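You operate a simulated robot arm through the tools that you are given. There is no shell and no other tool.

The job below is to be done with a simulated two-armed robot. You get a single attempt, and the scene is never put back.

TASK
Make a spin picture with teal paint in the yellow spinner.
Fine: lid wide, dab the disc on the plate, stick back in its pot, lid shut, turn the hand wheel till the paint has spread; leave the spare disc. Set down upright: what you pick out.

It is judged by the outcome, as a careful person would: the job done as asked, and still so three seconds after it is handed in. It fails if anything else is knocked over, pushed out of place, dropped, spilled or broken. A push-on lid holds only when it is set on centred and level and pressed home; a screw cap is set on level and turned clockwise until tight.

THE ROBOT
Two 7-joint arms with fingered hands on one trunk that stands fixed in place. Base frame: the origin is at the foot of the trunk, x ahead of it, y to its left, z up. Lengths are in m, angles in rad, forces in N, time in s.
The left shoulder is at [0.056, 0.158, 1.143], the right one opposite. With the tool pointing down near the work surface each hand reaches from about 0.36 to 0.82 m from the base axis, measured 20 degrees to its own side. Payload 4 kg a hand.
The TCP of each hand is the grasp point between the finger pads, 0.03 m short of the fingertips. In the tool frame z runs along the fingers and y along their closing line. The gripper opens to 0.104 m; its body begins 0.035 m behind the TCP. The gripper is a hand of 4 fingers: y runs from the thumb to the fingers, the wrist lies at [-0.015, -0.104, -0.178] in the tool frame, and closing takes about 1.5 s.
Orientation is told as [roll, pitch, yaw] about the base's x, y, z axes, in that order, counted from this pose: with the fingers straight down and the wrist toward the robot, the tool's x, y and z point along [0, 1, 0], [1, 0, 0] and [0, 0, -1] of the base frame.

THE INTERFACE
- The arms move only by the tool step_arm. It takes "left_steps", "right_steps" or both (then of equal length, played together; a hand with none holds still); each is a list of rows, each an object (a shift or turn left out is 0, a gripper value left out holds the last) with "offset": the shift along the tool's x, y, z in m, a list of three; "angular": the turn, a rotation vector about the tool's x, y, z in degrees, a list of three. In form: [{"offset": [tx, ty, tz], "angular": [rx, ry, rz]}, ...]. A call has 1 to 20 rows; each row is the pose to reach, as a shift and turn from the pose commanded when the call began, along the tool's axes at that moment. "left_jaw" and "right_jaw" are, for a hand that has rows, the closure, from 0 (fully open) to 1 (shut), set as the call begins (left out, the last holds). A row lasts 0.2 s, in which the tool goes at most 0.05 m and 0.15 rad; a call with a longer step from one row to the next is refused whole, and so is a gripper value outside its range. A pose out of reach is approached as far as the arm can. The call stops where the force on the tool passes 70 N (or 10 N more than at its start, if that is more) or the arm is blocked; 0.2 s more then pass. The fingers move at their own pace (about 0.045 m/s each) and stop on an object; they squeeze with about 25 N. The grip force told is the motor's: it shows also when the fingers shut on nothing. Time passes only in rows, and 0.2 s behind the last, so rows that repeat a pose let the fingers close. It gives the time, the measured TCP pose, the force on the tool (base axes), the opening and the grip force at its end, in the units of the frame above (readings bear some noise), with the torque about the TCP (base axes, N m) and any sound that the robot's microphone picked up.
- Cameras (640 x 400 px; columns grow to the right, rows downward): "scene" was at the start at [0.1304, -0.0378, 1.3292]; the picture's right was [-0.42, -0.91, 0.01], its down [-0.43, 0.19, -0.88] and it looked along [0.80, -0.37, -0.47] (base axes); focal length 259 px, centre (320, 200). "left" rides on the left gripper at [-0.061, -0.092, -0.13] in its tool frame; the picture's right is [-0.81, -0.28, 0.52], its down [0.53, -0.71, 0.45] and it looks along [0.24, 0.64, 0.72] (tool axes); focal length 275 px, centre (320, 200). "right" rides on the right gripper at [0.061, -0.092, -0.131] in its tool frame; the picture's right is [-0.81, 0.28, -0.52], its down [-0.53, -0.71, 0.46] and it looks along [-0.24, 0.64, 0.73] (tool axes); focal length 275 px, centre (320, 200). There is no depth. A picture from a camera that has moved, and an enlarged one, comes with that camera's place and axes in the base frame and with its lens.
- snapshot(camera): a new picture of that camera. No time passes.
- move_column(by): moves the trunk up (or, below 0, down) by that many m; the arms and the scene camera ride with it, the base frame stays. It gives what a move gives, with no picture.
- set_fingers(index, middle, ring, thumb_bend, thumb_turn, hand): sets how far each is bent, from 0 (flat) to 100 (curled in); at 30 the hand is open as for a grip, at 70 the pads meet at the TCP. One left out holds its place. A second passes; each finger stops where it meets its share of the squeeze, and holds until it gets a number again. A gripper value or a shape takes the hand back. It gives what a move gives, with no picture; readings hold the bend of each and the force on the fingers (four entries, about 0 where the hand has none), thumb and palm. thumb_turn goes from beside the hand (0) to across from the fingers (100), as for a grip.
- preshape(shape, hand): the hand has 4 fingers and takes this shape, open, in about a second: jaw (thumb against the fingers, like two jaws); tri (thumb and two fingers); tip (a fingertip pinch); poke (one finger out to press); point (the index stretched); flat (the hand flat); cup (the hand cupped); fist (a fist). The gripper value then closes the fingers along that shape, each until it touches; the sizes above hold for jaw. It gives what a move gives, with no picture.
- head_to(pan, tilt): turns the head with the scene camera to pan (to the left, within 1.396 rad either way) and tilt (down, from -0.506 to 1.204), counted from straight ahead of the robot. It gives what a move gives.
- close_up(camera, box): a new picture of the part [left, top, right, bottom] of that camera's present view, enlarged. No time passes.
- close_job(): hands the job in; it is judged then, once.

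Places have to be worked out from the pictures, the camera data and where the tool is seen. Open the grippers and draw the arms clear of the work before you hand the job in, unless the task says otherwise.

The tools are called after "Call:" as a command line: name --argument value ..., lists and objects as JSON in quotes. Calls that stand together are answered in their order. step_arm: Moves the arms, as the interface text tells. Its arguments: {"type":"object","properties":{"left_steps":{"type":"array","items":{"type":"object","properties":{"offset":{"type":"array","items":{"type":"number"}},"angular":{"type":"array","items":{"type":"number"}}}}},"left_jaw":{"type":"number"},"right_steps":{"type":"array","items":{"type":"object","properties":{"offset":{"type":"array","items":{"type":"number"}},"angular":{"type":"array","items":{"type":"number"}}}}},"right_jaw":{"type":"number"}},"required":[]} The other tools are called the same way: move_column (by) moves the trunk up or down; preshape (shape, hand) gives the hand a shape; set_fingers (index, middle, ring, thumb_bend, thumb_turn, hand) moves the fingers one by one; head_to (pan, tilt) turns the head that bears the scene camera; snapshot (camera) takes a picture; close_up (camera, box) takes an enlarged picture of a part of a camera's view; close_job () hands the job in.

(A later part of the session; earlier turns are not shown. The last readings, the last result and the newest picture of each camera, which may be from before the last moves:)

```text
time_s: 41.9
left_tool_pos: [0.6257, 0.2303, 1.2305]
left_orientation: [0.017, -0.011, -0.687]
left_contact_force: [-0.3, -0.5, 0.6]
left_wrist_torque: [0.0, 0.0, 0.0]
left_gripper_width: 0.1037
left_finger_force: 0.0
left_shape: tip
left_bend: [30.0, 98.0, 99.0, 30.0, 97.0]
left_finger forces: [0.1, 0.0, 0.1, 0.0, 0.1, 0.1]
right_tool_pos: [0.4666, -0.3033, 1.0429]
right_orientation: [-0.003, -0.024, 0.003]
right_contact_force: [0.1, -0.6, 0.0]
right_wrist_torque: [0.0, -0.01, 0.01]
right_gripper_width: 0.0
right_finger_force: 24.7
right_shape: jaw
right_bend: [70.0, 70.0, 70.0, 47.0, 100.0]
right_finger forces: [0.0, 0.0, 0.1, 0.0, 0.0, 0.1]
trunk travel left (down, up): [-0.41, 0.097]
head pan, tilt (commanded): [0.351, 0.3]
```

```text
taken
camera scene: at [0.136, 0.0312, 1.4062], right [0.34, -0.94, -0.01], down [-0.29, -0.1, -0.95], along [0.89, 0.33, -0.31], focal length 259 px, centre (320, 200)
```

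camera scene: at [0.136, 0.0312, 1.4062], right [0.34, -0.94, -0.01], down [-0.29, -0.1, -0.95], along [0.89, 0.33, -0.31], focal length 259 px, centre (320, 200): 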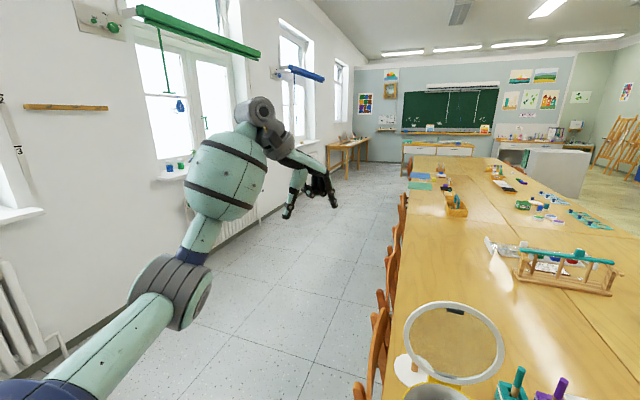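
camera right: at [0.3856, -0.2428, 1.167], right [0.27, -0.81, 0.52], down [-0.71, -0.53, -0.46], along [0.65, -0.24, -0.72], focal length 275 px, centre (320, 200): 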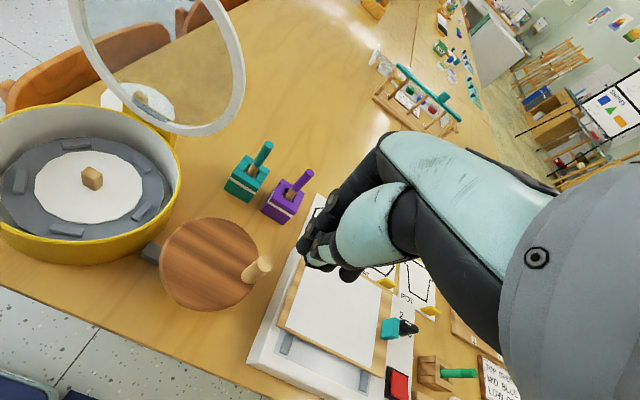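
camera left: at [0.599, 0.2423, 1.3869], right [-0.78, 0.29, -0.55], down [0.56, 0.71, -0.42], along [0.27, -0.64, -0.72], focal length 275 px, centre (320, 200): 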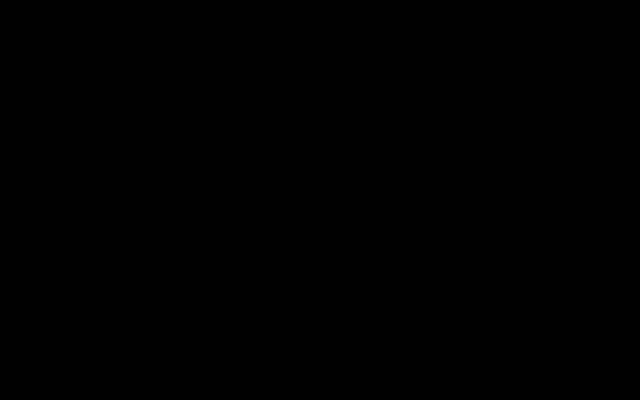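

The block reset the commanded pose and the left arm follows again; it is now parked clear at the left. I lower the trunk back by 6 cm and turn the head back to the work to check the lid and the right hand.

Call:
move_column --by -0.06

Call:
head_to --pan -0.35 --tilt 0.75

Call:
snapshot --camera "scene"

Call:
snapshot --camera "right"

Call:
snapshot --camera "left"

```text
time_s: 42.9
left_tool_pos: [0.625, 0.2309, 1.1707]
left_orientation: [0.017, -0.011, -0.688]
left_contact_force: [0.7, 0.2, 0.0]
left_wrist_torque: [0.01, 0.02, -0.03]
left_gripper_width: 0.1039
left_finger_force: 0.0
left_shape: tip
left_bend: [30.0, 98.0, 99.0, 30.0, 97.0]
left_finger forces: [0.0, 0.0, 0.0, 0.1, 0.1, 0.0]
right_tool_pos: [0.4678, -0.3031, 0.9827]
right_orientation: [-0.004, -0.023, 0.002]
right_contact_force: [-0.1, 0.9, 0.0]
right_wrist_torque: [0.02, -0.04, 0.01]
right_gripper_width: 0.0001
right_finger_force: 24.9
right_shape: jaw
right_bend: [70.0, 70.0, 70.0, 47.0, 100.0]
right_finger forces: [0.0, 0.0, 0.0, 0.0, 0.0, 0.1]
trunk travel left (down, up): [-0.35, 0.157]
head pan, tilt (commanded): [0.351, 0.3]
```

```text
time_s: 44.0
left_tool_pos: [0.6255, 0.2311, 1.1719]
left_orientation: [0.013, -0.011, -0.689]
left_contact_force: [0.3, 0.2, -0.4]
left_wrist_torque: [0.02, 0.0, 0.02]
left_gripper_width: 0.1038
left_finger_force: 0.1
left_shape: tip
left_bend: [30.0, 98.0, 99.0, 30.0, 97.0]
left_finger forces: [0.0, 0.0, 0.0, 0.0, 0.1, 0.0]
right_tool_pos: [0.4658, -0.3032, 0.9828]
right_orientation: [-0.003, -0.023, 0.0]
right_contact_force: [0.7, -0.9, -0.5]
right_wrist_torque: [0.02, -0.03, -0.02]
right_gripper_width: 0.0
right_finger_force: 25.1
right_shape: jaw
right_bend: [70.0, 70.0, 70.0, 47.0, 100.0]
right_finger forces: [0.1, 0.0, 0.1, 0.0, 0.0, 0.1]
trunk travel left (down, up): [-0.35, 0.157]
head pan, tilt (commanded): [-0.351, 0.75]
```

```text
taken
camera scene: at [0.1248, -0.0281, 1.3054], right [-0.34, -0.94, 0.0], down [-0.65, 0.23, -0.72], along [0.68, -0.25, -0.69], focal length 259 px, centre (320, 200)
```

scene: 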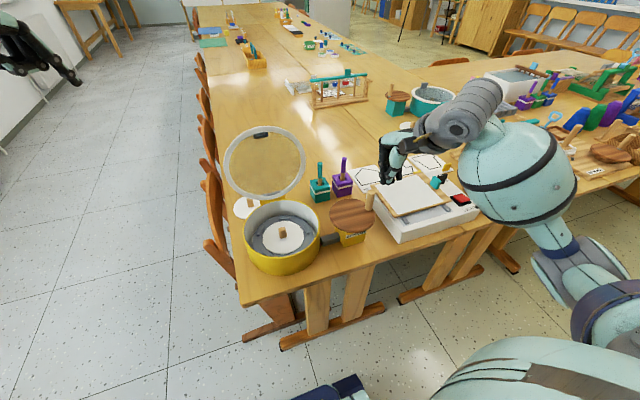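

```text
taken
camera right: at [0.3713, -0.242, 1.1112], right [0.26, -0.81, 0.53], down [-0.7, -0.54, -0.47], along [0.66, -0.24, -0.71], focal length 275 px, centre (320, 200)
```

right: 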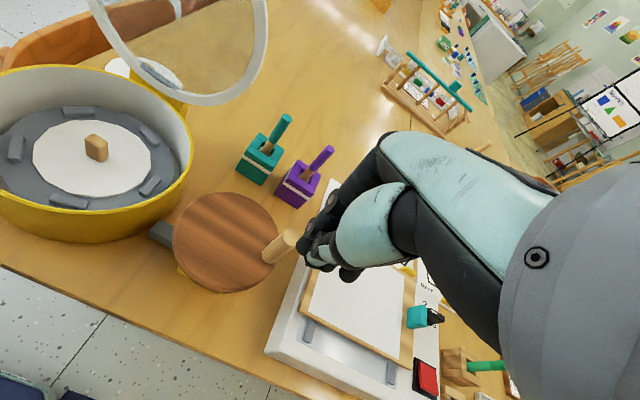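

```text
taken
camera left: at [0.5141, 0.2411, 1.2992], right [-0.72, -0.45, -0.53], down [-0.21, 0.87, -0.46], along [0.67, -0.22, -0.71], focal length 275 px, centre (320, 200)
```

left: 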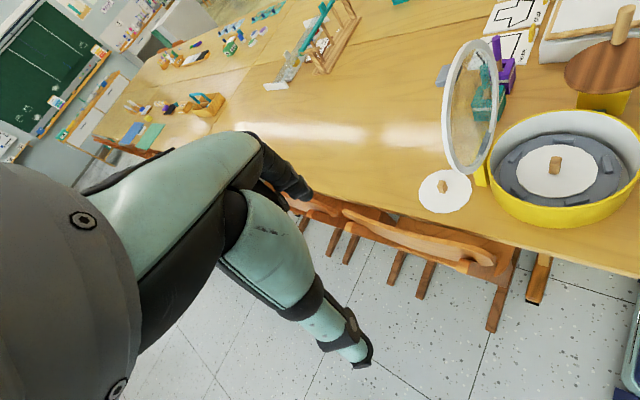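

The lid stands open at about 100° (handle projection matches), stable. Now I shape the right hand to "tri" and look at it closely for gripping the stick.

Call:
preshape --shape "tri" --hand "right"

Call:
close_up --camera "scene" --box '[290, 110, 470, 240]'

Call:
snapshot --camera "right"

```text
time_s: 44.9
left_tool_pos: [0.6261, 0.2299, 1.1705]
left_orientation: [0.015, -0.011, -0.686]
left_contact_force: [0.2, 0.6, 0.0]
left_wrist_torque: [-0.04, 0.0, 0.01]
left_gripper_width: 0.104
left_finger_force: 0.1
left_shape: tip
left_bend: [30.0, 98.0, 99.0, 30.0, 97.0]
left_finger forces: [0.0, 0.1, 0.0, 0.1, 0.0, 0.0]
right_tool_pos: [0.4667, -0.3036, 0.9822]
right_orientation: [-0.003, -0.022, 0.001]
right_contact_force: [-0.2, 0.0, 0.5]
right_wrist_torque: [0.01, -0.02, 0.02]
right_gripper_width: 0.1038
right_finger_force: 0.0
right_shape: tri
right_bend: [30.0, 30.0, 99.0, 30.0, 98.0]
right_finger forces: [0.0, 0.0, 0.0, 0.1, 0.0, 0.0]
trunk travel left (down, up): [-0.35, 0.157]
head pan, tilt (commanded): [-0.351, 0.75]
```

```text
3.08 times, centred on (380, 175) of scene
camera zoom: at [0.1248, -0.0281, 1.3054], right [-0.34, -0.94, 0.0], down [-0.65, 0.23, -0.72], along [0.68, -0.25, -0.69], focal length 797 px, centre (135, 277)
```

zoom: 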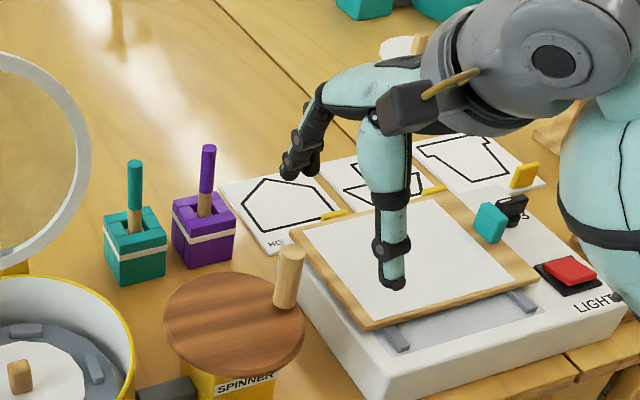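

```text
taken
camera right: at [0.3713, -0.242, 1.1112], right [0.26, -0.81, 0.53], down [-0.7, -0.54, -0.47], along [0.66, -0.24, -0.71], focal length 275 px, centre (320, 200)
```

right: 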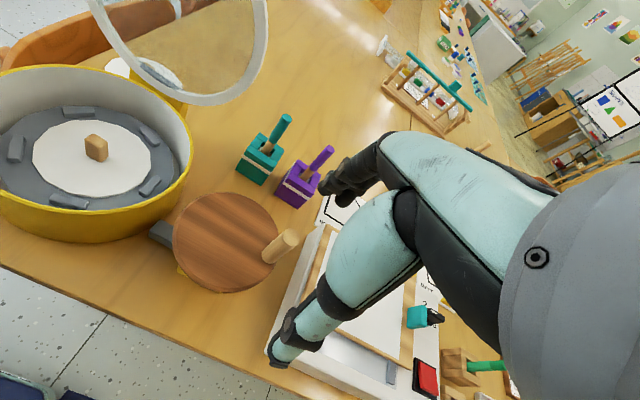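

I take enlarged views of the teal pot and stick from all three cameras to fix its position precisely.

Call:
close_up --camera "right" --box '[220, 100, 340, 220]'

Call:
close_up --camera "scene" --box '[300, 145, 370, 210]'

Call:
close_up --camera "left" --box '[430, 20, 640, 220]'

```text
3.33 times, centred on (280, 160) of right
camera zoom: at [0.3713, -0.242, 1.1112], right [0.26, -0.81, 0.53], down [-0.7, -0.54, -0.47], along [0.66, -0.24, -0.71], focal length 918 px, centre (453, 333)
```

zoom: 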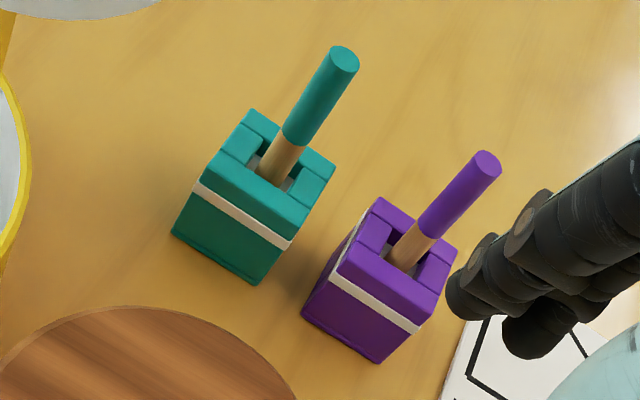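

```text
6.15 times, centred on (335, 178) of scene
camera zoom: at [0.1248, -0.0281, 1.3054], right [-0.34, -0.94, 0.0], down [-0.65, 0.23, -0.72], along [0.68, -0.25, -0.69], focal length 1594 px, centre (228, 338)
```

zoom: 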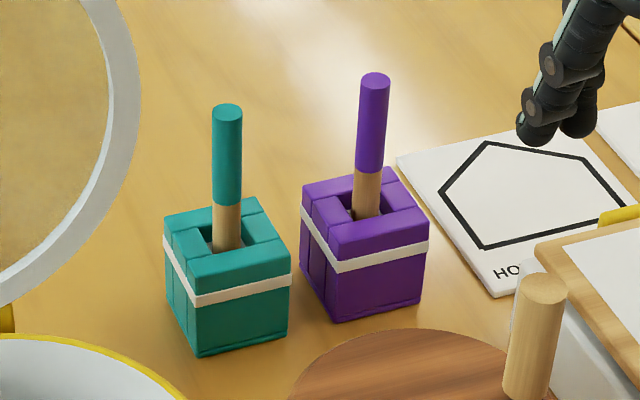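

```text
2.00 times, centred on (535, 120) of left
camera zoom: at [0.5142, 0.2412, 1.2992], right [-0.72, -0.45, -0.53], down [-0.21, 0.87, -0.46], along [0.67, -0.22, -0.71], focal length 551 px, centre (-110, 360)
```

zoom: 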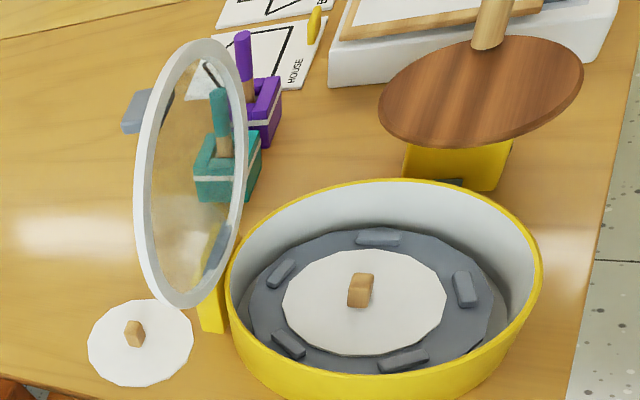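

The teal stick's top is at about (0.691,-0.235,0.873), leaning slightly toward the robot, ~14 mm thick. I move the right hand above it, yawed about 28° so the palm stays clear of the open lid and the purple stick.

Call:
step_arm --right_steps '[{"offset": [0.0, 0.035, 0], "angular": [0, 0, -7]}, {"offset": [0.005, 0.07, 0], "angular": [0, 0, -14]}, {"offset": [0.015, 0.11, 0], "angular": [0, 0, -21]}, {"offset": [0.03, 0.15, 0], "angular": [0, 0, -28]}, {"offset": [0.05, 0.19, 0], "angular": [0, 0, -28]}, {"offset": [0.0666, 0.2273, 0], "angular": [0, 0, -28]}, {"offset": [0.0666, 0.2273, 0], "angular": [0, 0, -28]}]'

Call:
snapshot --camera "right"

Call:
close_up --camera "scene" --box '[270, 90, 430, 230]'

Call:
close_up --camera "left" --box '[430, 0, 640, 200]'

```text
time_s: 46.5
left_tool_pos: [0.625, 0.2299, 1.171]
left_orientation: [0.015, -0.01, -0.687]
left_contact_force: [-0.6, -0.4, 0.9]
left_wrist_torque: [0.02, -0.03, 0.01]
left_gripper_width: 0.1039
left_finger_force: 0.2
left_shape: tip
left_bend: [30.0, 98.0, 99.0, 30.0, 97.0]
left_finger forces: [0.1, 0.0, 0.0, 0.1, 0.1, 0.0]
right_tool_pos: [0.6942, -0.2353, 0.9906]
right_orientation: [-0.015, -0.019, 0.494]
right_contact_force: [-0.3, -0.7, 0.1]
right_wrist_torque: [0.03, -0.03, 0.0]
right_gripper_width: 0.1039
right_finger_force: 0.1
right_shape: tri
right_bend: [30.0, 30.0, 99.0, 30.0, 98.0]
right_finger forces: [0.0, 0.1, 0.0, 0.0, 0.1, 0.1]
trunk travel left (down, up): [-0.35, 0.157]
head pan, tilt (commanded): [-0.351, 0.75]
```

```text
taken
camera right: at [0.5803, -0.2242, 1.1193], right [0.61, -0.58, 0.53], down [-0.37, -0.81, -0.46], along [0.7, 0.09, -0.71], focal length 275 px, centre (320, 200)
```

right: 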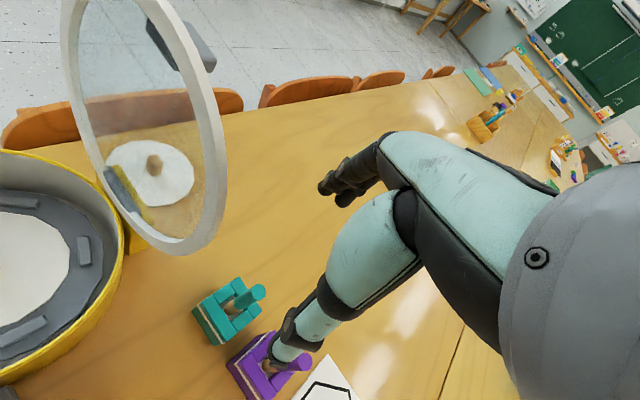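

```text
2.86 times, centred on (350, 160) of scene
camera zoom: at [0.1244, -0.0289, 1.3054], right [-0.34, -0.94, 0.0], down [-0.65, 0.23, -0.72], along [0.68, -0.25, -0.69], focal length 740 px, centre (234, 314)
```

zoom: 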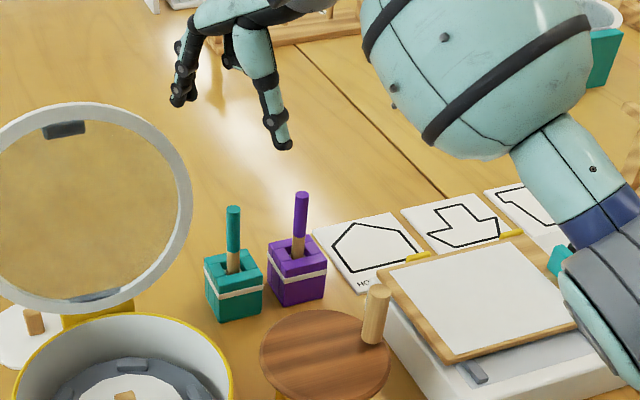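

```text
2.00 times, centred on (535, 100) of left
camera zoom: at [0.5134, 0.2403, 1.2997], right [-0.72, -0.45, -0.53], down [-0.21, 0.87, -0.45], along [0.67, -0.22, -0.71], focal length 551 px, centre (-110, 400)
```

zoom: 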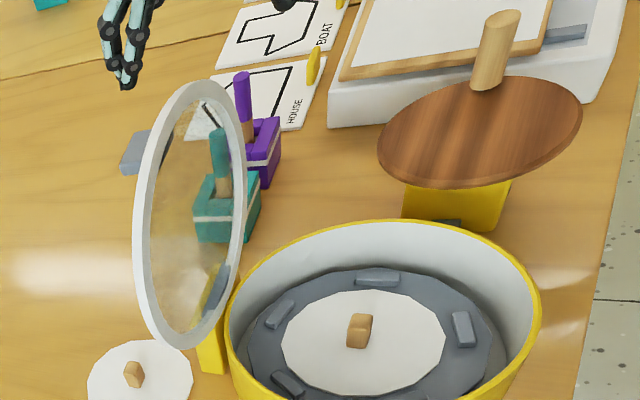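

The predicted stick-top projection (258,289) matches what the right camera shows (258,292), so the fix is good. I zoom there to check the lean of the stick.

Call:
close_up --camera "right" --box '[180, 250, 330, 400]'

```text
2.67 times, centred on (255, 325) of right
camera zoom: at [0.5803, -0.2242, 1.1193], right [0.61, -0.58, 0.53], down [-0.37, -0.81, -0.46], along [0.7, 0.09, -0.71], focal length 734 px, centre (493, -133)
```

zoom: 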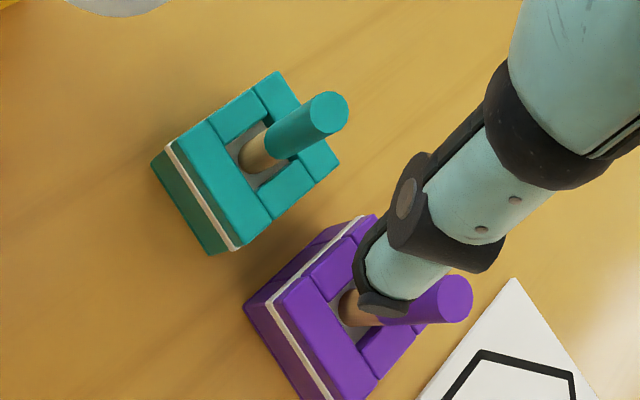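

The stick is nearly vertical at about (0.693,-0.236). Before descending, I close the tri grip in the air to see where the pads meet relative to the stick.

Call:
step_arm --right_steps '[{"offset": [0, 0, 0]}, {"offset": [0, 0, 0]}, {"offset": [0, 0, 0]}, {"offset": [0, 0, 0]}, {"offset": [0, 0, 0]}, {"offset": [0, 0, 0]}, {"offset": [0, 0, 0]}, {"offset": [0, 0, 0]}]' --right_jaw 0.85

Call:
close_up --camera "right" --box '[180, 200, 380, 400]'

Call:
close_up --camera "scene" --box '[290, 80, 390, 210]'

```text
time_s: 48.3
left_tool_pos: [0.6262, 0.2299, 1.1702]
left_orientation: [0.014, -0.011, -0.688]
left_contact_force: [-0.7, -0.3, 0.4]
left_wrist_torque: [0.02, -0.01, -0.01]
left_gripper_width: 0.1038
left_finger_force: 0.0
left_shape: tip
left_bend: [30.0, 98.0, 99.0, 30.0, 97.0]
left_finger forces: [0.1, 0.0, 0.0, 0.0, 0.0, 0.0]
right_tool_pos: [0.694, -0.2355, 0.9914]
right_orientation: [-0.014, -0.019, 0.489]
right_contact_force: [-0.4, 1.2, 0.0]
right_wrist_torque: [0.01, -0.02, 0.0]
right_gripper_width: 0.0159
right_finger_force: 0.1
right_shape: tri
right_bend: [73.0, 61.0, 99.0, 74.0, 100.0]
right_finger forces: [0.1, 0.0, 0.0, 0.1, 0.0, 0.1]
trunk travel left (down, up): [-0.35, 0.157]
head pan, tilt (commanded): [-0.351, 0.75]
```

```text
2.00 times, centred on (280, 300) of right
camera zoom: at [0.5808, -0.2236, 1.1191], right [0.61, -0.58, 0.53], down [-0.37, -0.81, -0.46], along [0.7, 0.09, -0.71], focal length 551 px, centre (400, 0)
```

zoom: 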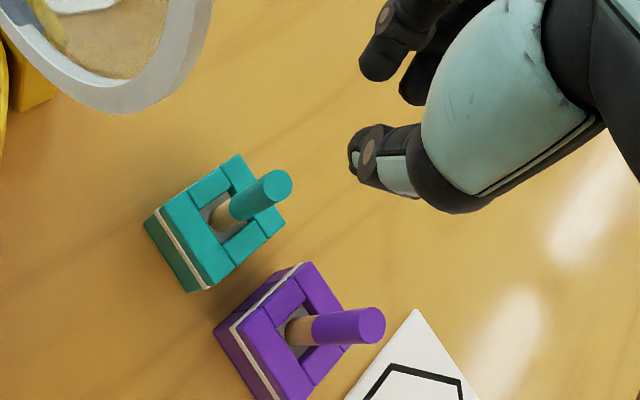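

```text
3.08 times, centred on (340, 145) of scene
camera zoom: at [0.1251, -0.0281, 1.3054], right [-0.34, -0.94, 0.0], down [-0.65, 0.23, -0.72], along [0.68, -0.25, -0.69], focal length 797 px, centre (258, 369)
```

zoom: 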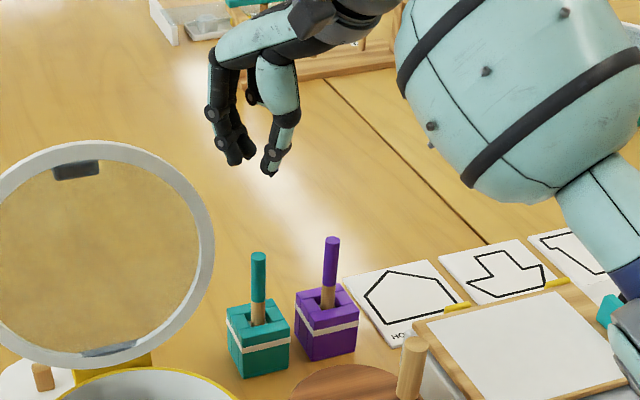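

The pads meet symmetrically about the TCP as predicted. I open and descend so the fingers straddle the stick, TCP at about z=0.85.

Call:
step_arm --right_steps '[{"offset": [0, 0, 0]}, {"offset": [0, 0, 0]}, {"offset": [0, -0.001, 0.015]}, {"offset": [0.0005, -0.0015, 0.03]}, {"offset": [0.001, -0.002, 0.045]}, {"offset": [0.001, -0.002, 0.06]}, {"offset": [0.001, -0.0025, 0.075]}, {"offset": [0.0015, -0.003, 0.09]}, {"offset": [0.002, -0.0035, 0.105]}, {"offset": [0.002, -0.0035, 0.12]}, {"offset": [0.002, -0.0038, 0.132]}, {"offset": [0.002, -0.0038, 0.1414]}, {"offset": [0.002, -0.0038, 0.1414]}]' --right_jaw 0.0

Call:
close_up --camera "right" --box '[180, 200, 380, 400]'

Call:
close_up --camera "scene" --box '[270, 90, 400, 220]'

Call:
close_up --camera "left" --box '[430, 0, 640, 200]'

```text
time_s: 51.1
left_tool_pos: [0.6257, 0.2304, 1.1704]
left_orientation: [0.014, -0.012, -0.688]
left_contact_force: [-0.2, 0.7, -0.1]
left_wrist_torque: [-0.01, -0.02, -0.01]
left_gripper_width: 0.104
left_finger_force: 0.0
left_shape: tip
left_bend: [30.0, 98.0, 99.0, 30.0, 97.0]
left_finger forces: [0.1, 0.0, 0.0, 0.1, 0.0, 0.1]
right_tool_pos: [0.6947, -0.2365, 0.8439]
right_orientation: [-0.013, -0.017, 0.491]
right_contact_force: [-0.2, 0.0, -0.1]
right_wrist_torque: [-0.01, -0.04, 0.0]
right_gripper_width: 0.1037
right_finger_force: 0.1
right_shape: tri
right_bend: [30.0, 30.0, 99.0, 30.0, 98.0]
right_finger forces: [0.1, 0.1, 0.0, 0.0, 0.1, 0.0]
trunk travel left (down, up): [-0.35, 0.157]
head pan, tilt (commanded): [-0.351, 0.75]
```

```text
2.00 times, centred on (280, 300) of right
camera zoom: at [0.5803, -0.226, 0.9734], right [0.61, -0.58, 0.53], down [-0.37, -0.81, -0.46], along [0.7, 0.09, -0.71], focal length 551 px, centre (400, 0)
```

zoom: 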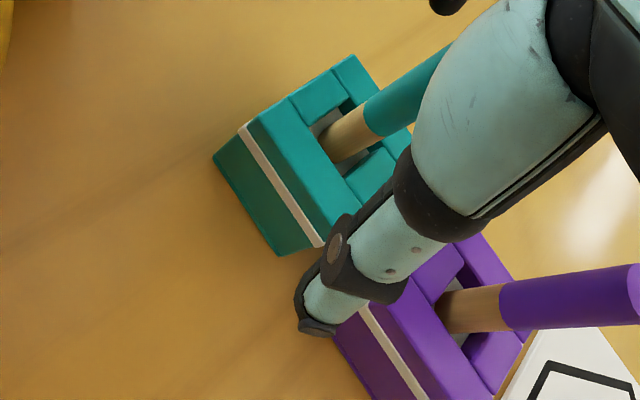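

```text
3.08 times, centred on (335, 155) of scene
camera zoom: at [0.125, -0.0281, 1.3054], right [-0.34, -0.94, 0.0], down [-0.65, 0.23, -0.72], along [0.68, -0.25, -0.69], focal length 797 px, centre (274, 338)
```

zoom: 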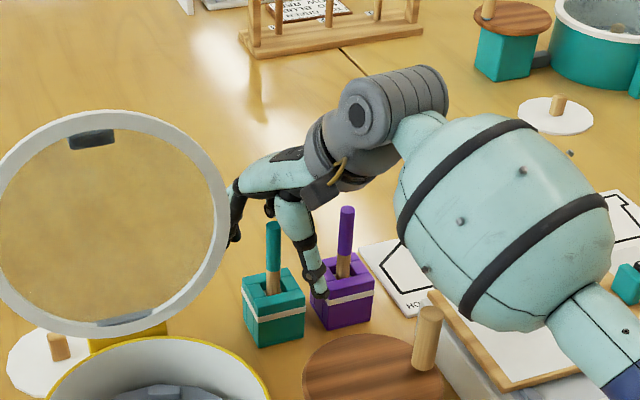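

```text
2.00 times, centred on (535, 100) of left
camera zoom: at [0.5141, 0.2411, 1.2992], right [-0.72, -0.45, -0.53], down [-0.21, 0.87, -0.46], along [0.67, -0.22, -0.71], focal length 551 px, centre (-110, 400)
```

zoom: 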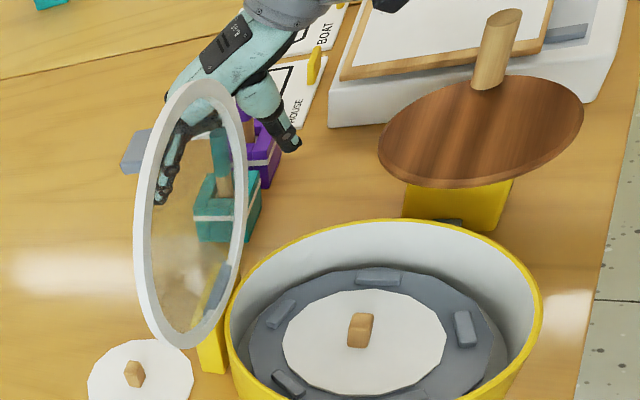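

Fingers straddle the teal stick with no contact on anything else. I close the grip.

Call:
step_arm --right_steps '[{"offset": [0, 0, 0]}, {"offset": [0, 0, 0]}, {"offset": [0, 0, 0]}, {"offset": [0, 0, 0]}, {"offset": [0, 0, 0]}, {"offset": [0, 0, 0]}, {"offset": [0, 0, 0]}, {"offset": [0, 0, 0]}]' --right_jaw 1.0

Call:
close_up --camera "right" --box '[180, 200, 380, 400]'

Call:
close_up --camera "scene" --box '[270, 90, 400, 220]'

```text
time_s: 52.9
left_tool_pos: [0.6253, 0.2306, 1.1699]
left_orientation: [0.013, -0.011, -0.686]
left_contact_force: [-0.3, -0.2, 0.8]
left_wrist_torque: [-0.01, -0.02, -0.01]
left_gripper_width: 0.1037
left_finger_force: 0.1
left_shape: tip
left_bend: [30.0, 98.0, 99.0, 30.0, 97.0]
left_finger forces: [0.0, 0.0, 0.1, 0.0, 0.0, 0.0]
right_tool_pos: [0.6942, -0.2364, 0.8449]
right_orientation: [-0.015, -0.021, 0.491]
right_contact_force: [0.8, -0.7, 0.0]
right_wrist_torque: [0.01, -0.01, -0.01]
right_gripper_width: 0.0036
right_finger_force: 24.9
right_shape: tri
right_bend: [67.0, 69.0, 100.0, 72.0, 100.0]
right_finger forces: [12.8, 10.2, 0.1, 0.0, 22.0, 0.0]
trunk travel left (down, up): [-0.35, 0.157]
head pan, tilt (commanded): [-0.351, 0.75]
```

```text
2.00 times, centred on (280, 300) of right
camera zoom: at [0.5803, -0.2258, 0.9734], right [0.61, -0.58, 0.53], down [-0.37, -0.81, -0.46], along [0.7, 0.09, -0.71], focal length 551 px, centre (400, 0)
```

zoom: 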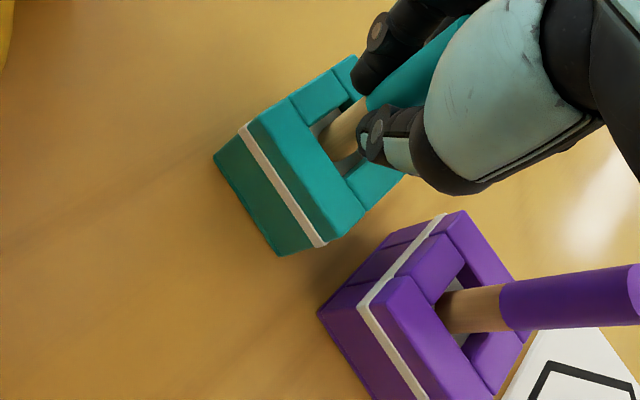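

```text
3.08 times, centred on (335, 155) of scene
camera zoom: at [0.125, -0.0281, 1.3054], right [-0.34, -0.94, 0.0], down [-0.65, 0.23, -0.72], along [0.68, -0.25, -0.69], focal length 797 px, centre (274, 338)
```

zoom: 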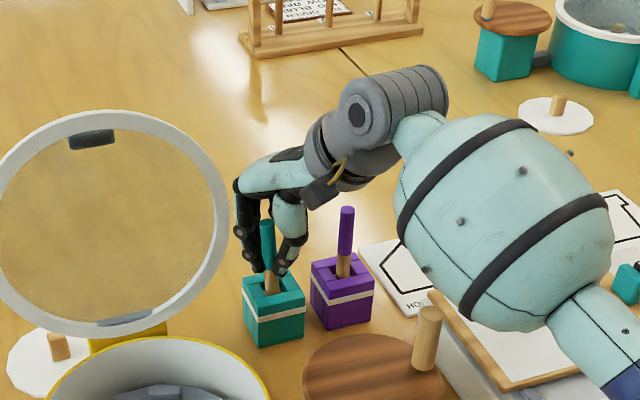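

The stick is gripped between thumb and two fingers, and the pot hasn't moved. I lift straight up 3 cm and check.

Call:
step_arm --right_steps '[{"offset": [-0.0001, 0.0002, -0.01]}, {"offset": [-0.0003, 0.0004, -0.02]}, {"offset": [-0.0004, 0.0006, -0.03]}, {"offset": [-0.0004, 0.0006, -0.03]}]'

Call:
close_up --camera "right" --box '[180, 200, 380, 400]'

Call:
close_up --camera "scene" --box '[270, 90, 400, 220]'

```text
time_s: 53.9
left_tool_pos: [0.626, 0.231, 1.1703]
left_orientation: [0.016, -0.01, -0.688]
left_contact_force: [-0.3, 1.2, 0.0]
left_wrist_torque: [0.02, 0.05, -0.03]
left_gripper_width: 0.1041
left_finger_force: 0.0
left_shape: tip
left_bend: [30.0, 98.0, 99.0, 30.0, 97.0]
left_finger forces: [0.0, 0.0, 0.0, 0.0, 0.0, 0.0]
right_tool_pos: [0.692, -0.2356, 0.8747]
right_orientation: [-0.015, -0.018, 0.492]
right_contact_force: [-0.2, -0.1, 0.0]
right_wrist_torque: [-0.01, 0.01, 0.0]
right_gripper_width: 0.0031
right_finger_force: 25.0
right_shape: tri
right_bend: [67.0, 69.0, 100.0, 72.0, 100.0]
right_finger forces: [13.0, 10.3, 0.0, 0.0, 22.1, 0.0]
trunk travel left (down, up): [-0.35, 0.157]
head pan, tilt (commanded): [-0.351, 0.75]
```

```text
2.00 times, centred on (280, 300) of right
camera zoom: at [0.5788, -0.2249, 1.0024], right [0.61, -0.58, 0.53], down [-0.37, -0.81, -0.46], along [0.7, 0.09, -0.71], focal length 551 px, centre (400, 0)
```

zoom: 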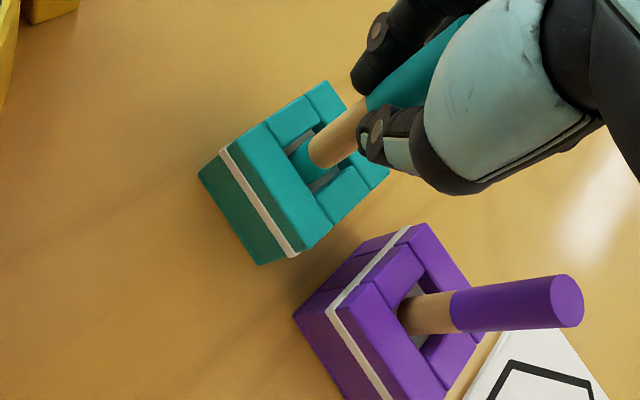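

```text
3.08 times, centred on (335, 155) of scene
camera zoom: at [0.1251, -0.0282, 1.3054], right [-0.34, -0.94, 0.0], down [-0.65, 0.23, -0.72], along [0.68, -0.25, -0.69], focal length 797 px, centre (274, 338)
```

zoom: 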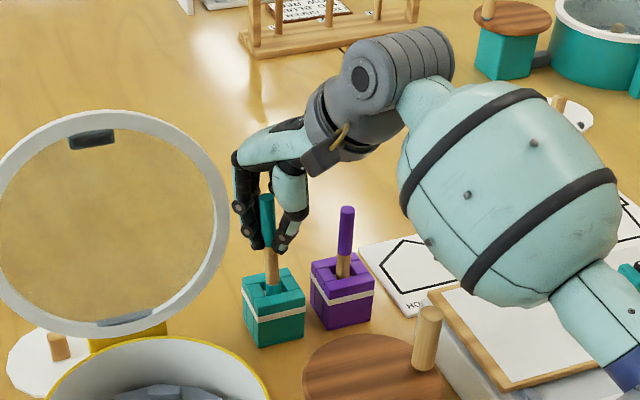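

The stick comes out cleanly and the pot stays. I lift it high, move slightly right away from the lid, then back toward the robot.

Call:
step_arm --right_steps '[{"offset": [-0.0006, 0.0007, -0.039]}, {"offset": [-0.0011, 0.0014, -0.078]}, {"offset": [-0.0016, 0.0021, -0.117]}, {"offset": [-0.0022, 0.0029, -0.155]}, {"offset": [-0.022, -0.008, -0.155]}, {"offset": [-0.0418, -0.0183, -0.155]}, {"offset": [-0.0257, -0.0482, -0.155]}, {"offset": [-0.0096, -0.0782, -0.155]}, {"offset": [0.0064, -0.1081, -0.155]}, {"offset": [0.0225, -0.1381, -0.155]}, {"offset": [0.0385, -0.168, -0.155]}, {"offset": [0.0385, -0.168, -0.155]}]'

Call:
snapshot --camera "right"

Call:
snapshot --camera "scene"

Call:
snapshot --camera "left"

```text
time_s: 56.5
left_tool_pos: [0.6269, 0.2315, 1.1703]
left_orientation: [0.014, -0.011, -0.686]
left_contact_force: [0.2, -0.6, 1.0]
left_wrist_torque: [0.02, 0.02, -0.01]
left_gripper_width: 0.1039
left_finger_force: 0.0
left_shape: tip
left_bend: [30.0, 98.0, 99.0, 30.0, 97.0]
left_finger forces: [0.0, 0.1, 0.1, 0.1, 0.0, 0.0]
right_tool_pos: [0.526, -0.282, 1.0297]
right_orientation: [-0.01, -0.016, 0.491]
right_contact_force: [0.5, 0.7, -0.1]
right_wrist_torque: [-0.01, -0.01, 0.01]
right_gripper_width: 0.0032
right_finger_force: 24.4
right_shape: tri
right_bend: [67.0, 69.0, 100.0, 72.0, 100.0]
right_finger forces: [13.9, 11.6, 0.1, 0.0, 21.9, 0.1]
trunk travel left (down, up): [-0.35, 0.157]
head pan, tilt (commanded): [-0.351, 0.75]
```

```text
taken
camera right: at [0.4124, -0.271, 1.1583], right [0.61, -0.58, 0.53], down [-0.37, -0.81, -0.46], along [0.7, 0.09, -0.71], focal length 275 px, centre (320, 200)
```

right: 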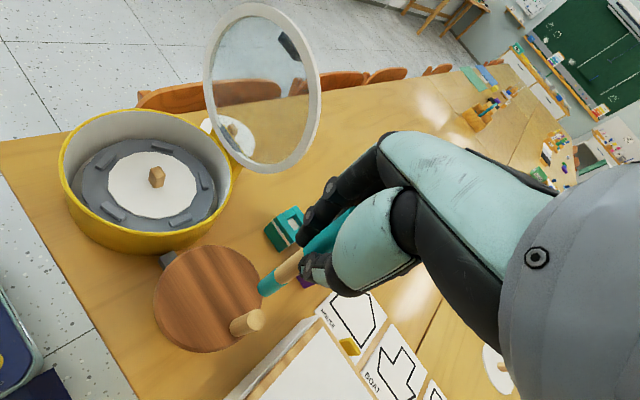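

```text
taken
camera scene: at [0.1257, -0.0278, 1.3053], right [-0.34, -0.94, 0.01], down [-0.65, 0.23, -0.72], along [0.68, -0.25, -0.69], focal length 259 px, centre (320, 200)
```

scene: 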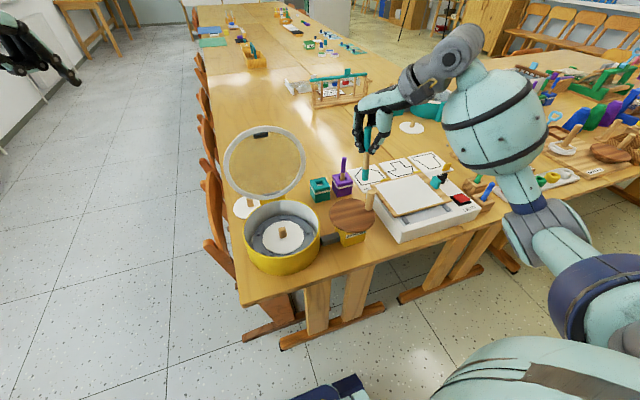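

```text
taken
camera left: at [0.515, 0.2416, 1.2987], right [-0.72, -0.45, -0.53], down [-0.21, 0.87, -0.46], along [0.67, -0.22, -0.71], focal length 275 px, centre (320, 200)
```

left: 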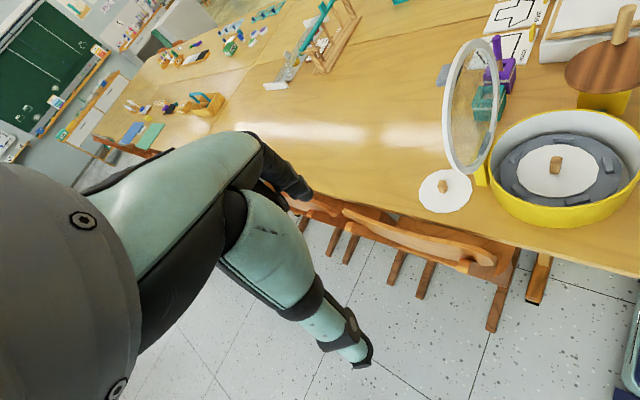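

The stick's lower end is covered with teal paint. I zoom in to locate the tip and the disc.

Call:
close_up --camera "right" --box '[230, 180, 370, 320]'

Call:
close_up --camera "scene" --box '[330, 90, 410, 210]'

Call:
close_up --camera "scene" --box '[230, 180, 350, 280]'

Call:
close_up --camera "right" --box '[50, 90, 250, 260]'

```text
2.86 times, centred on (300, 250) of right
camera zoom: at [0.4124, -0.271, 1.1583], right [0.61, -0.58, 0.53], down [-0.37, -0.81, -0.46], along [0.7, 0.09, -0.71], focal length 786 px, centre (377, 57)
```

zoom: 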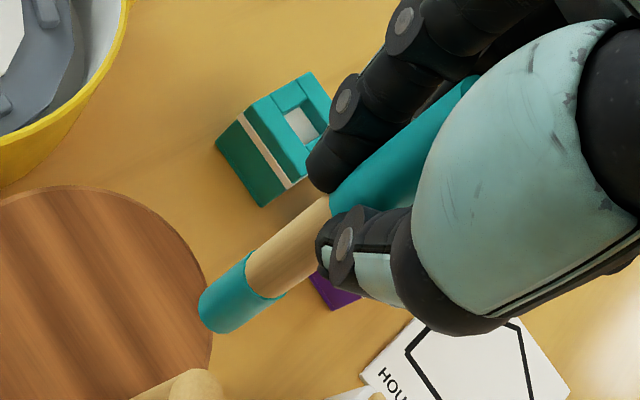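

```text
3.33 times, centred on (370, 150) of scene
camera zoom: at [0.1257, -0.0278, 1.3053], right [-0.34, -0.94, 0.01], down [-0.65, 0.23, -0.72], along [0.68, -0.25, -0.69], focal length 863 px, centre (153, 367)
```

zoom: 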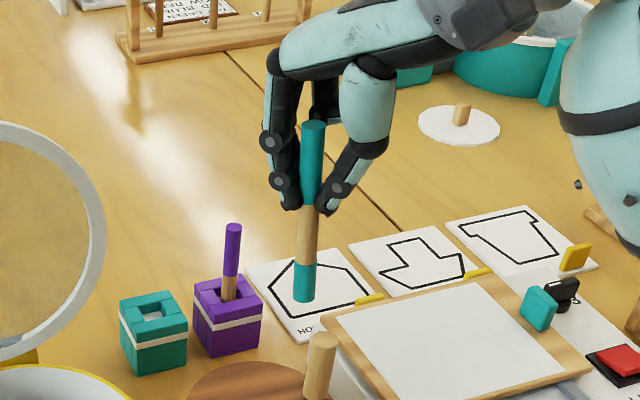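

```text
4.00 times, centred on (290, 230) of scene
camera zoom: at [0.1257, -0.0278, 1.3053], right [-0.34, -0.94, 0.01], down [-0.65, 0.23, -0.72], along [0.68, -0.25, -0.69], focal length 1036 px, centre (440, 80)
```

zoom: 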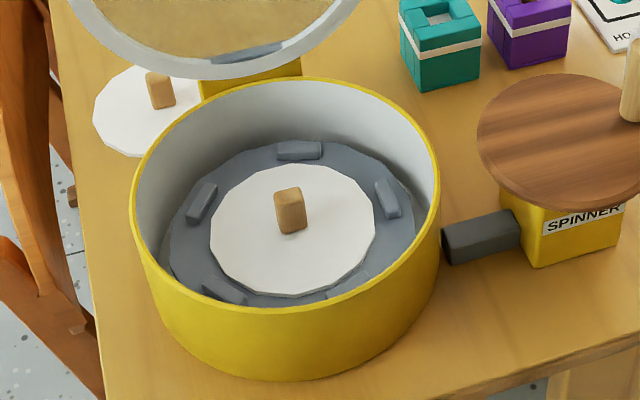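

```text
2.35 times, centred on (150, 175) of right
camera zoom: at [0.4124, -0.271, 1.1583], right [0.61, -0.58, 0.53], down [-0.37, -0.81, -0.46], along [0.7, 0.09, -0.71], focal length 648 px, centre (720, 259)
```

zoom: 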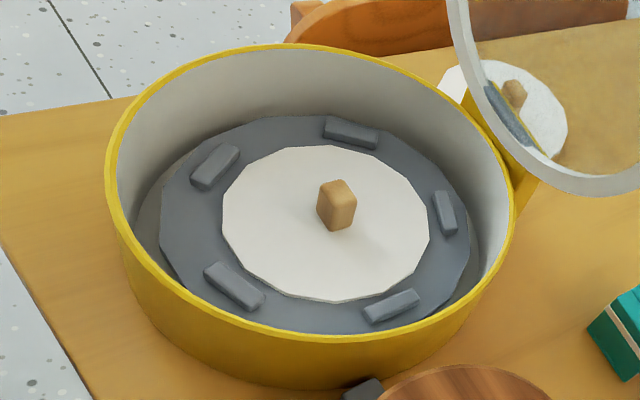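

The paint tip is at about (0.512,-0.279,0.943), i.e. 87 mm below the TCP; the disc's surface centre is about (0.547,-0.083,0.774). I move over the disc (aim point ~(0.527,-0.103)) and descend part-way.

Call:
step_arm --right_steps '[{"offset": [0.0296, 0.0192, 0]}, {"offset": [0.0592, 0.0385, 0]}, {"offset": [0.0889, 0.0577, 0]}, {"offset": [0.1185, 0.077, 0]}, {"offset": [0.1481, 0.0962, 0]}, {"offset": [0.1478, 0.0968, 0.03]}, {"offset": [0.1474, 0.0974, 0.06]}, {"offset": [0.147, 0.098, 0.09]}, {"offset": [0.1467, 0.0985, 0.115]}, {"offset": [0.1467, 0.0985, 0.115]}]'

Call:
close_up --camera "scene" --box '[230, 130, 370, 280]'

Call:
snapshot --camera "right"

Call:
close_up --camera "left" --box '[430, 20, 640, 220]'

```text
time_s: 58.7
left_tool_pos: [0.6266, 0.2325, 1.1712]
left_orientation: [0.014, -0.01, -0.687]
left_contact_force: [-0.4, -0.2, 0.0]
left_wrist_torque: [0.01, 0.03, -0.03]
left_gripper_width: 0.1039
left_finger_force: 0.0
left_shape: tip
left_bend: [30.0, 98.0, 99.0, 30.0, 97.0]
left_finger forces: [0.0, 0.0, 0.0, 0.0, 0.1, 0.0]
right_tool_pos: [0.5436, -0.1036, 0.9107]
right_orientation: [-0.013, -0.018, 0.491]
right_contact_force: [-0.2, 0.5, 0.7]
right_wrist_torque: [0.05, -0.01, 0.03]
right_gripper_width: 0.0033
right_finger_force: 25.0
right_shape: tri
right_bend: [67.0, 69.0, 100.0, 73.0, 100.0]
right_finger forces: [14.4, 12.2, 0.0, 0.0, 21.9, 0.1]
trunk travel left (down, up): [-0.35, 0.157]
head pan, tilt (commanded): [-0.351, 0.75]
```

```text
2.67 times, centred on (300, 205) of scene
camera zoom: at [0.125, -0.0277, 1.3054], right [-0.34, -0.94, 0.01], down [-0.65, 0.23, -0.72], along [0.68, -0.25, -0.69], focal length 691 px, centre (373, 187)
```

zoom: 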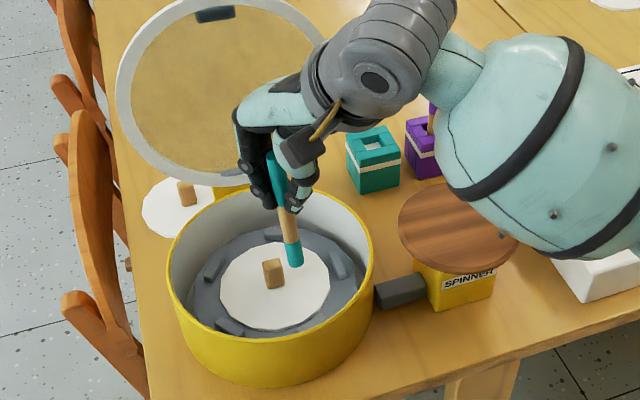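

```text
taken
camera right: at [0.4291, -0.0923, 1.0383], right [0.61, -0.58, 0.53], down [-0.37, -0.81, -0.46], along [0.7, 0.09, -0.71], focal length 275 px, centre (320, 200)
```

right: 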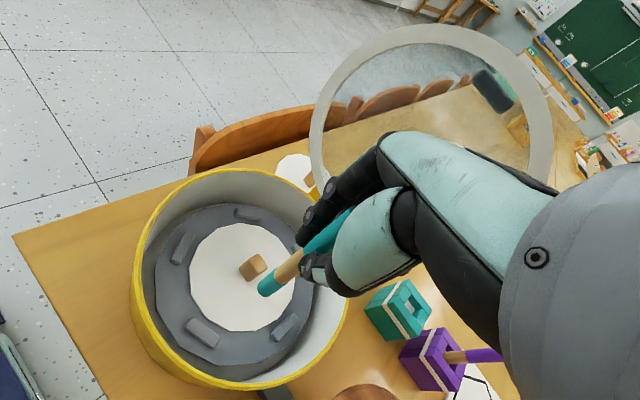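

```text
2.00 times, centred on (535, 120) of left
camera zoom: at [0.5142, 0.2415, 1.2991], right [-0.72, -0.45, -0.53], down [-0.21, 0.87, -0.46], along [0.67, -0.22, -0.71], focal length 551 px, centre (-110, 360)
```

zoom: 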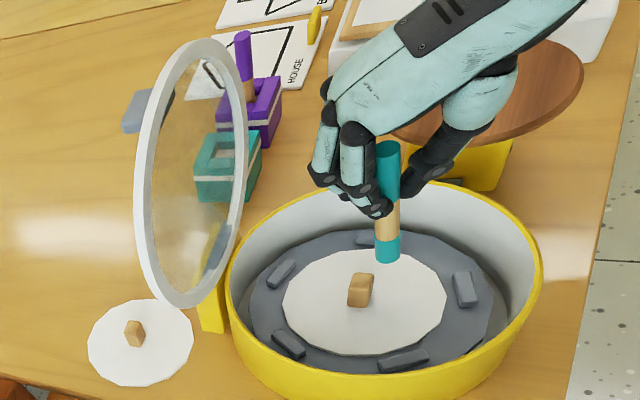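

The tip is at about (0.536,-0.105,0.812), some 24 mm from the disc centre and ~4 cm above it. I descend 28 mm, shifting slightly outward from the knob.

Call:
step_arm --right_steps '[{"offset": [-0.001, -0.002, 0.007]}, {"offset": [-0.002, -0.004, 0.014]}, {"offset": [-0.002, -0.004, 0.021]}, {"offset": [-0.002, -0.004, 0.028]}, {"offset": [-0.002, -0.004, 0.028]}]'

Call:
close_up --camera "scene" --box '[245, 160, 345, 270]'

Call:
close_up --camera "right" --box '[160, 180, 340, 360]'

Call:
close_up --camera "left" --box '[480, 80, 620, 220]'

```text
time_s: 59.9
left_tool_pos: [0.6258, 0.2303, 1.1708]
left_orientation: [0.015, -0.011, -0.688]
left_contact_force: [0.3, -0.3, 0.7]
left_wrist_torque: [-0.03, -0.02, 0.0]
left_gripper_width: 0.1036
left_finger_force: 0.0
left_shape: tip
left_bend: [30.0, 98.0, 99.0, 30.0, 97.0]
left_finger forces: [0.0, 0.1, 0.0, 0.0, 0.0, 0.1]
right_tool_pos: [0.5406, -0.1103, 0.8838]
right_orientation: [-0.011, -0.02, 0.491]
right_contact_force: [0.2, -0.7, -0.4]
right_wrist_torque: [0.02, -0.01, -0.03]
right_gripper_width: 0.0032
right_finger_force: 25.1
right_shape: tri
right_bend: [67.0, 69.0, 100.0, 73.0, 100.0]
right_finger forces: [14.5, 12.2, 0.0, 0.0, 21.6, 0.1]
trunk travel left (down, up): [-0.35, 0.157]
head pan, tilt (commanded): [-0.351, 0.75]
```

```text
3.64 times, centred on (295, 215) of scene
camera zoom: at [0.1249, -0.0281, 1.3054], right [-0.34, -0.94, 0.0], down [-0.65, 0.23, -0.72], along [0.68, -0.25, -0.69], focal length 942 px, centre (411, 146)
```

zoom: 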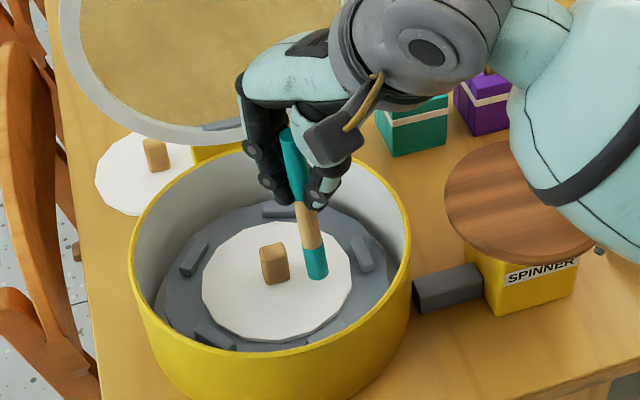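

```text
2.22 times, centred on (250, 270) of right
camera zoom: at [0.427, -0.099, 1.0118], right [0.61, -0.58, 0.53], down [-0.37, -0.81, -0.46], along [0.7, 0.09, -0.71], focal length 612 px, centre (476, 44)
```

zoom: 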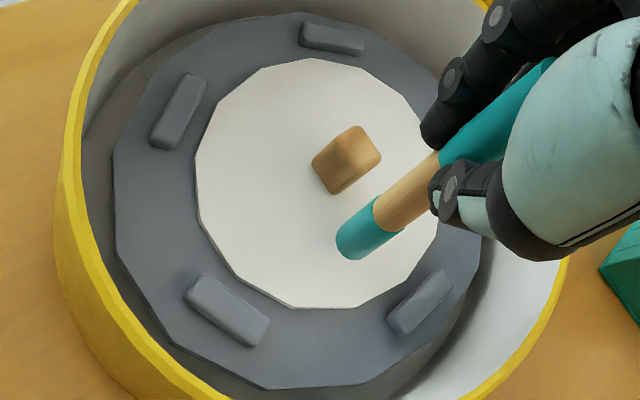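

```text
2.86 times, centred on (550, 150) of left
camera zoom: at [0.5142, 0.2412, 1.2992], right [-0.72, -0.45, -0.53], down [-0.21, 0.87, -0.46], along [0.67, -0.22, -0.71], focal length 786 px, centre (-337, 343)
```

zoom: 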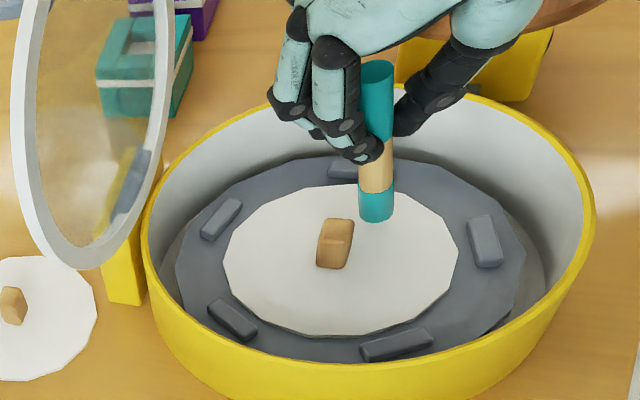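

The tip is just above the disc, well between knob and edge. I go down in small steps until contact is felt.

Call:
step_arm --right_steps '[{"offset": [0, 0, 0.003]}, {"offset": [0, 0, 0.006]}, {"offset": [0, 0, 0.008]}, {"offset": [0, 0, 0.008]}]'

Call:
close_up --camera "right" --box '[160, 180, 340, 360]'

Call:
close_up --camera "left" --box '[480, 80, 620, 220]'

```text
time_s: 60.9
left_tool_pos: [0.6264, 0.2318, 1.1712]
left_orientation: [0.013, -0.01, -0.688]
left_contact_force: [0.4, -0.2, -1.1]
left_wrist_torque: [0.01, -0.03, -0.01]
left_gripper_width: 0.1037
left_finger_force: 0.0
left_shape: tip
left_bend: [30.0, 98.0, 99.0, 30.0, 97.0]
left_finger forces: [0.1, 0.0, 0.0, 0.1, 0.0, 0.0]
right_tool_pos: [0.5415, -0.1091, 0.8768]
right_orientation: [-0.013, -0.02, 0.491]
right_contact_force: [0.4, -0.5, 0.4]
right_wrist_torque: [-0.01, 0.03, 0.02]
right_gripper_width: 0.0035
right_finger_force: 25.4
right_shape: tri
right_bend: [67.0, 69.0, 100.0, 73.0, 100.0]
right_finger forces: [14.6, 12.3, 0.0, 0.1, 21.8, 0.1]
trunk travel left (down, up): [-0.35, 0.157]
head pan, tilt (commanded): [-0.351, 0.75]
```

```text
2.22 times, centred on (250, 270) of right
camera zoom: at [0.4286, -0.0987, 1.005], right [0.61, -0.58, 0.53], down [-0.37, -0.81, -0.46], along [0.7, 0.09, -0.71], focal length 612 px, centre (476, 44)
```

zoom: 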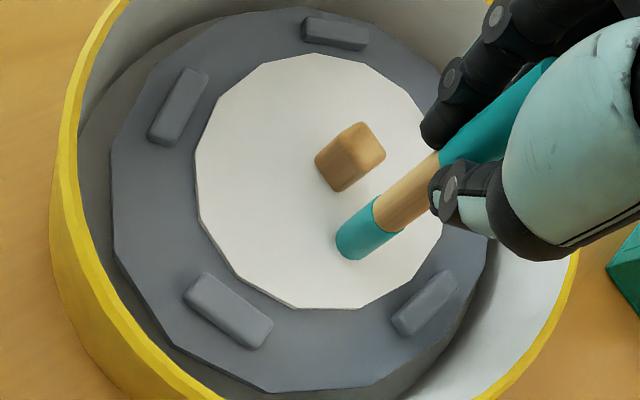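

```text
2.86 times, centred on (550, 150) of left
camera zoom: at [0.5142, 0.2412, 1.2992], right [-0.72, -0.45, -0.53], down [-0.21, 0.87, -0.46], along [0.67, -0.22, -0.71], focal length 786 px, centre (-337, 343)
```

zoom: 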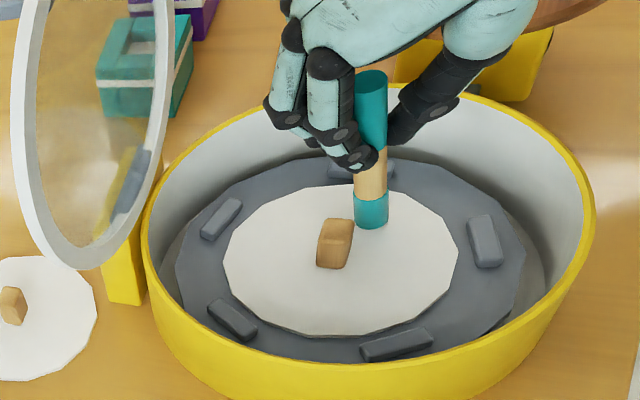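

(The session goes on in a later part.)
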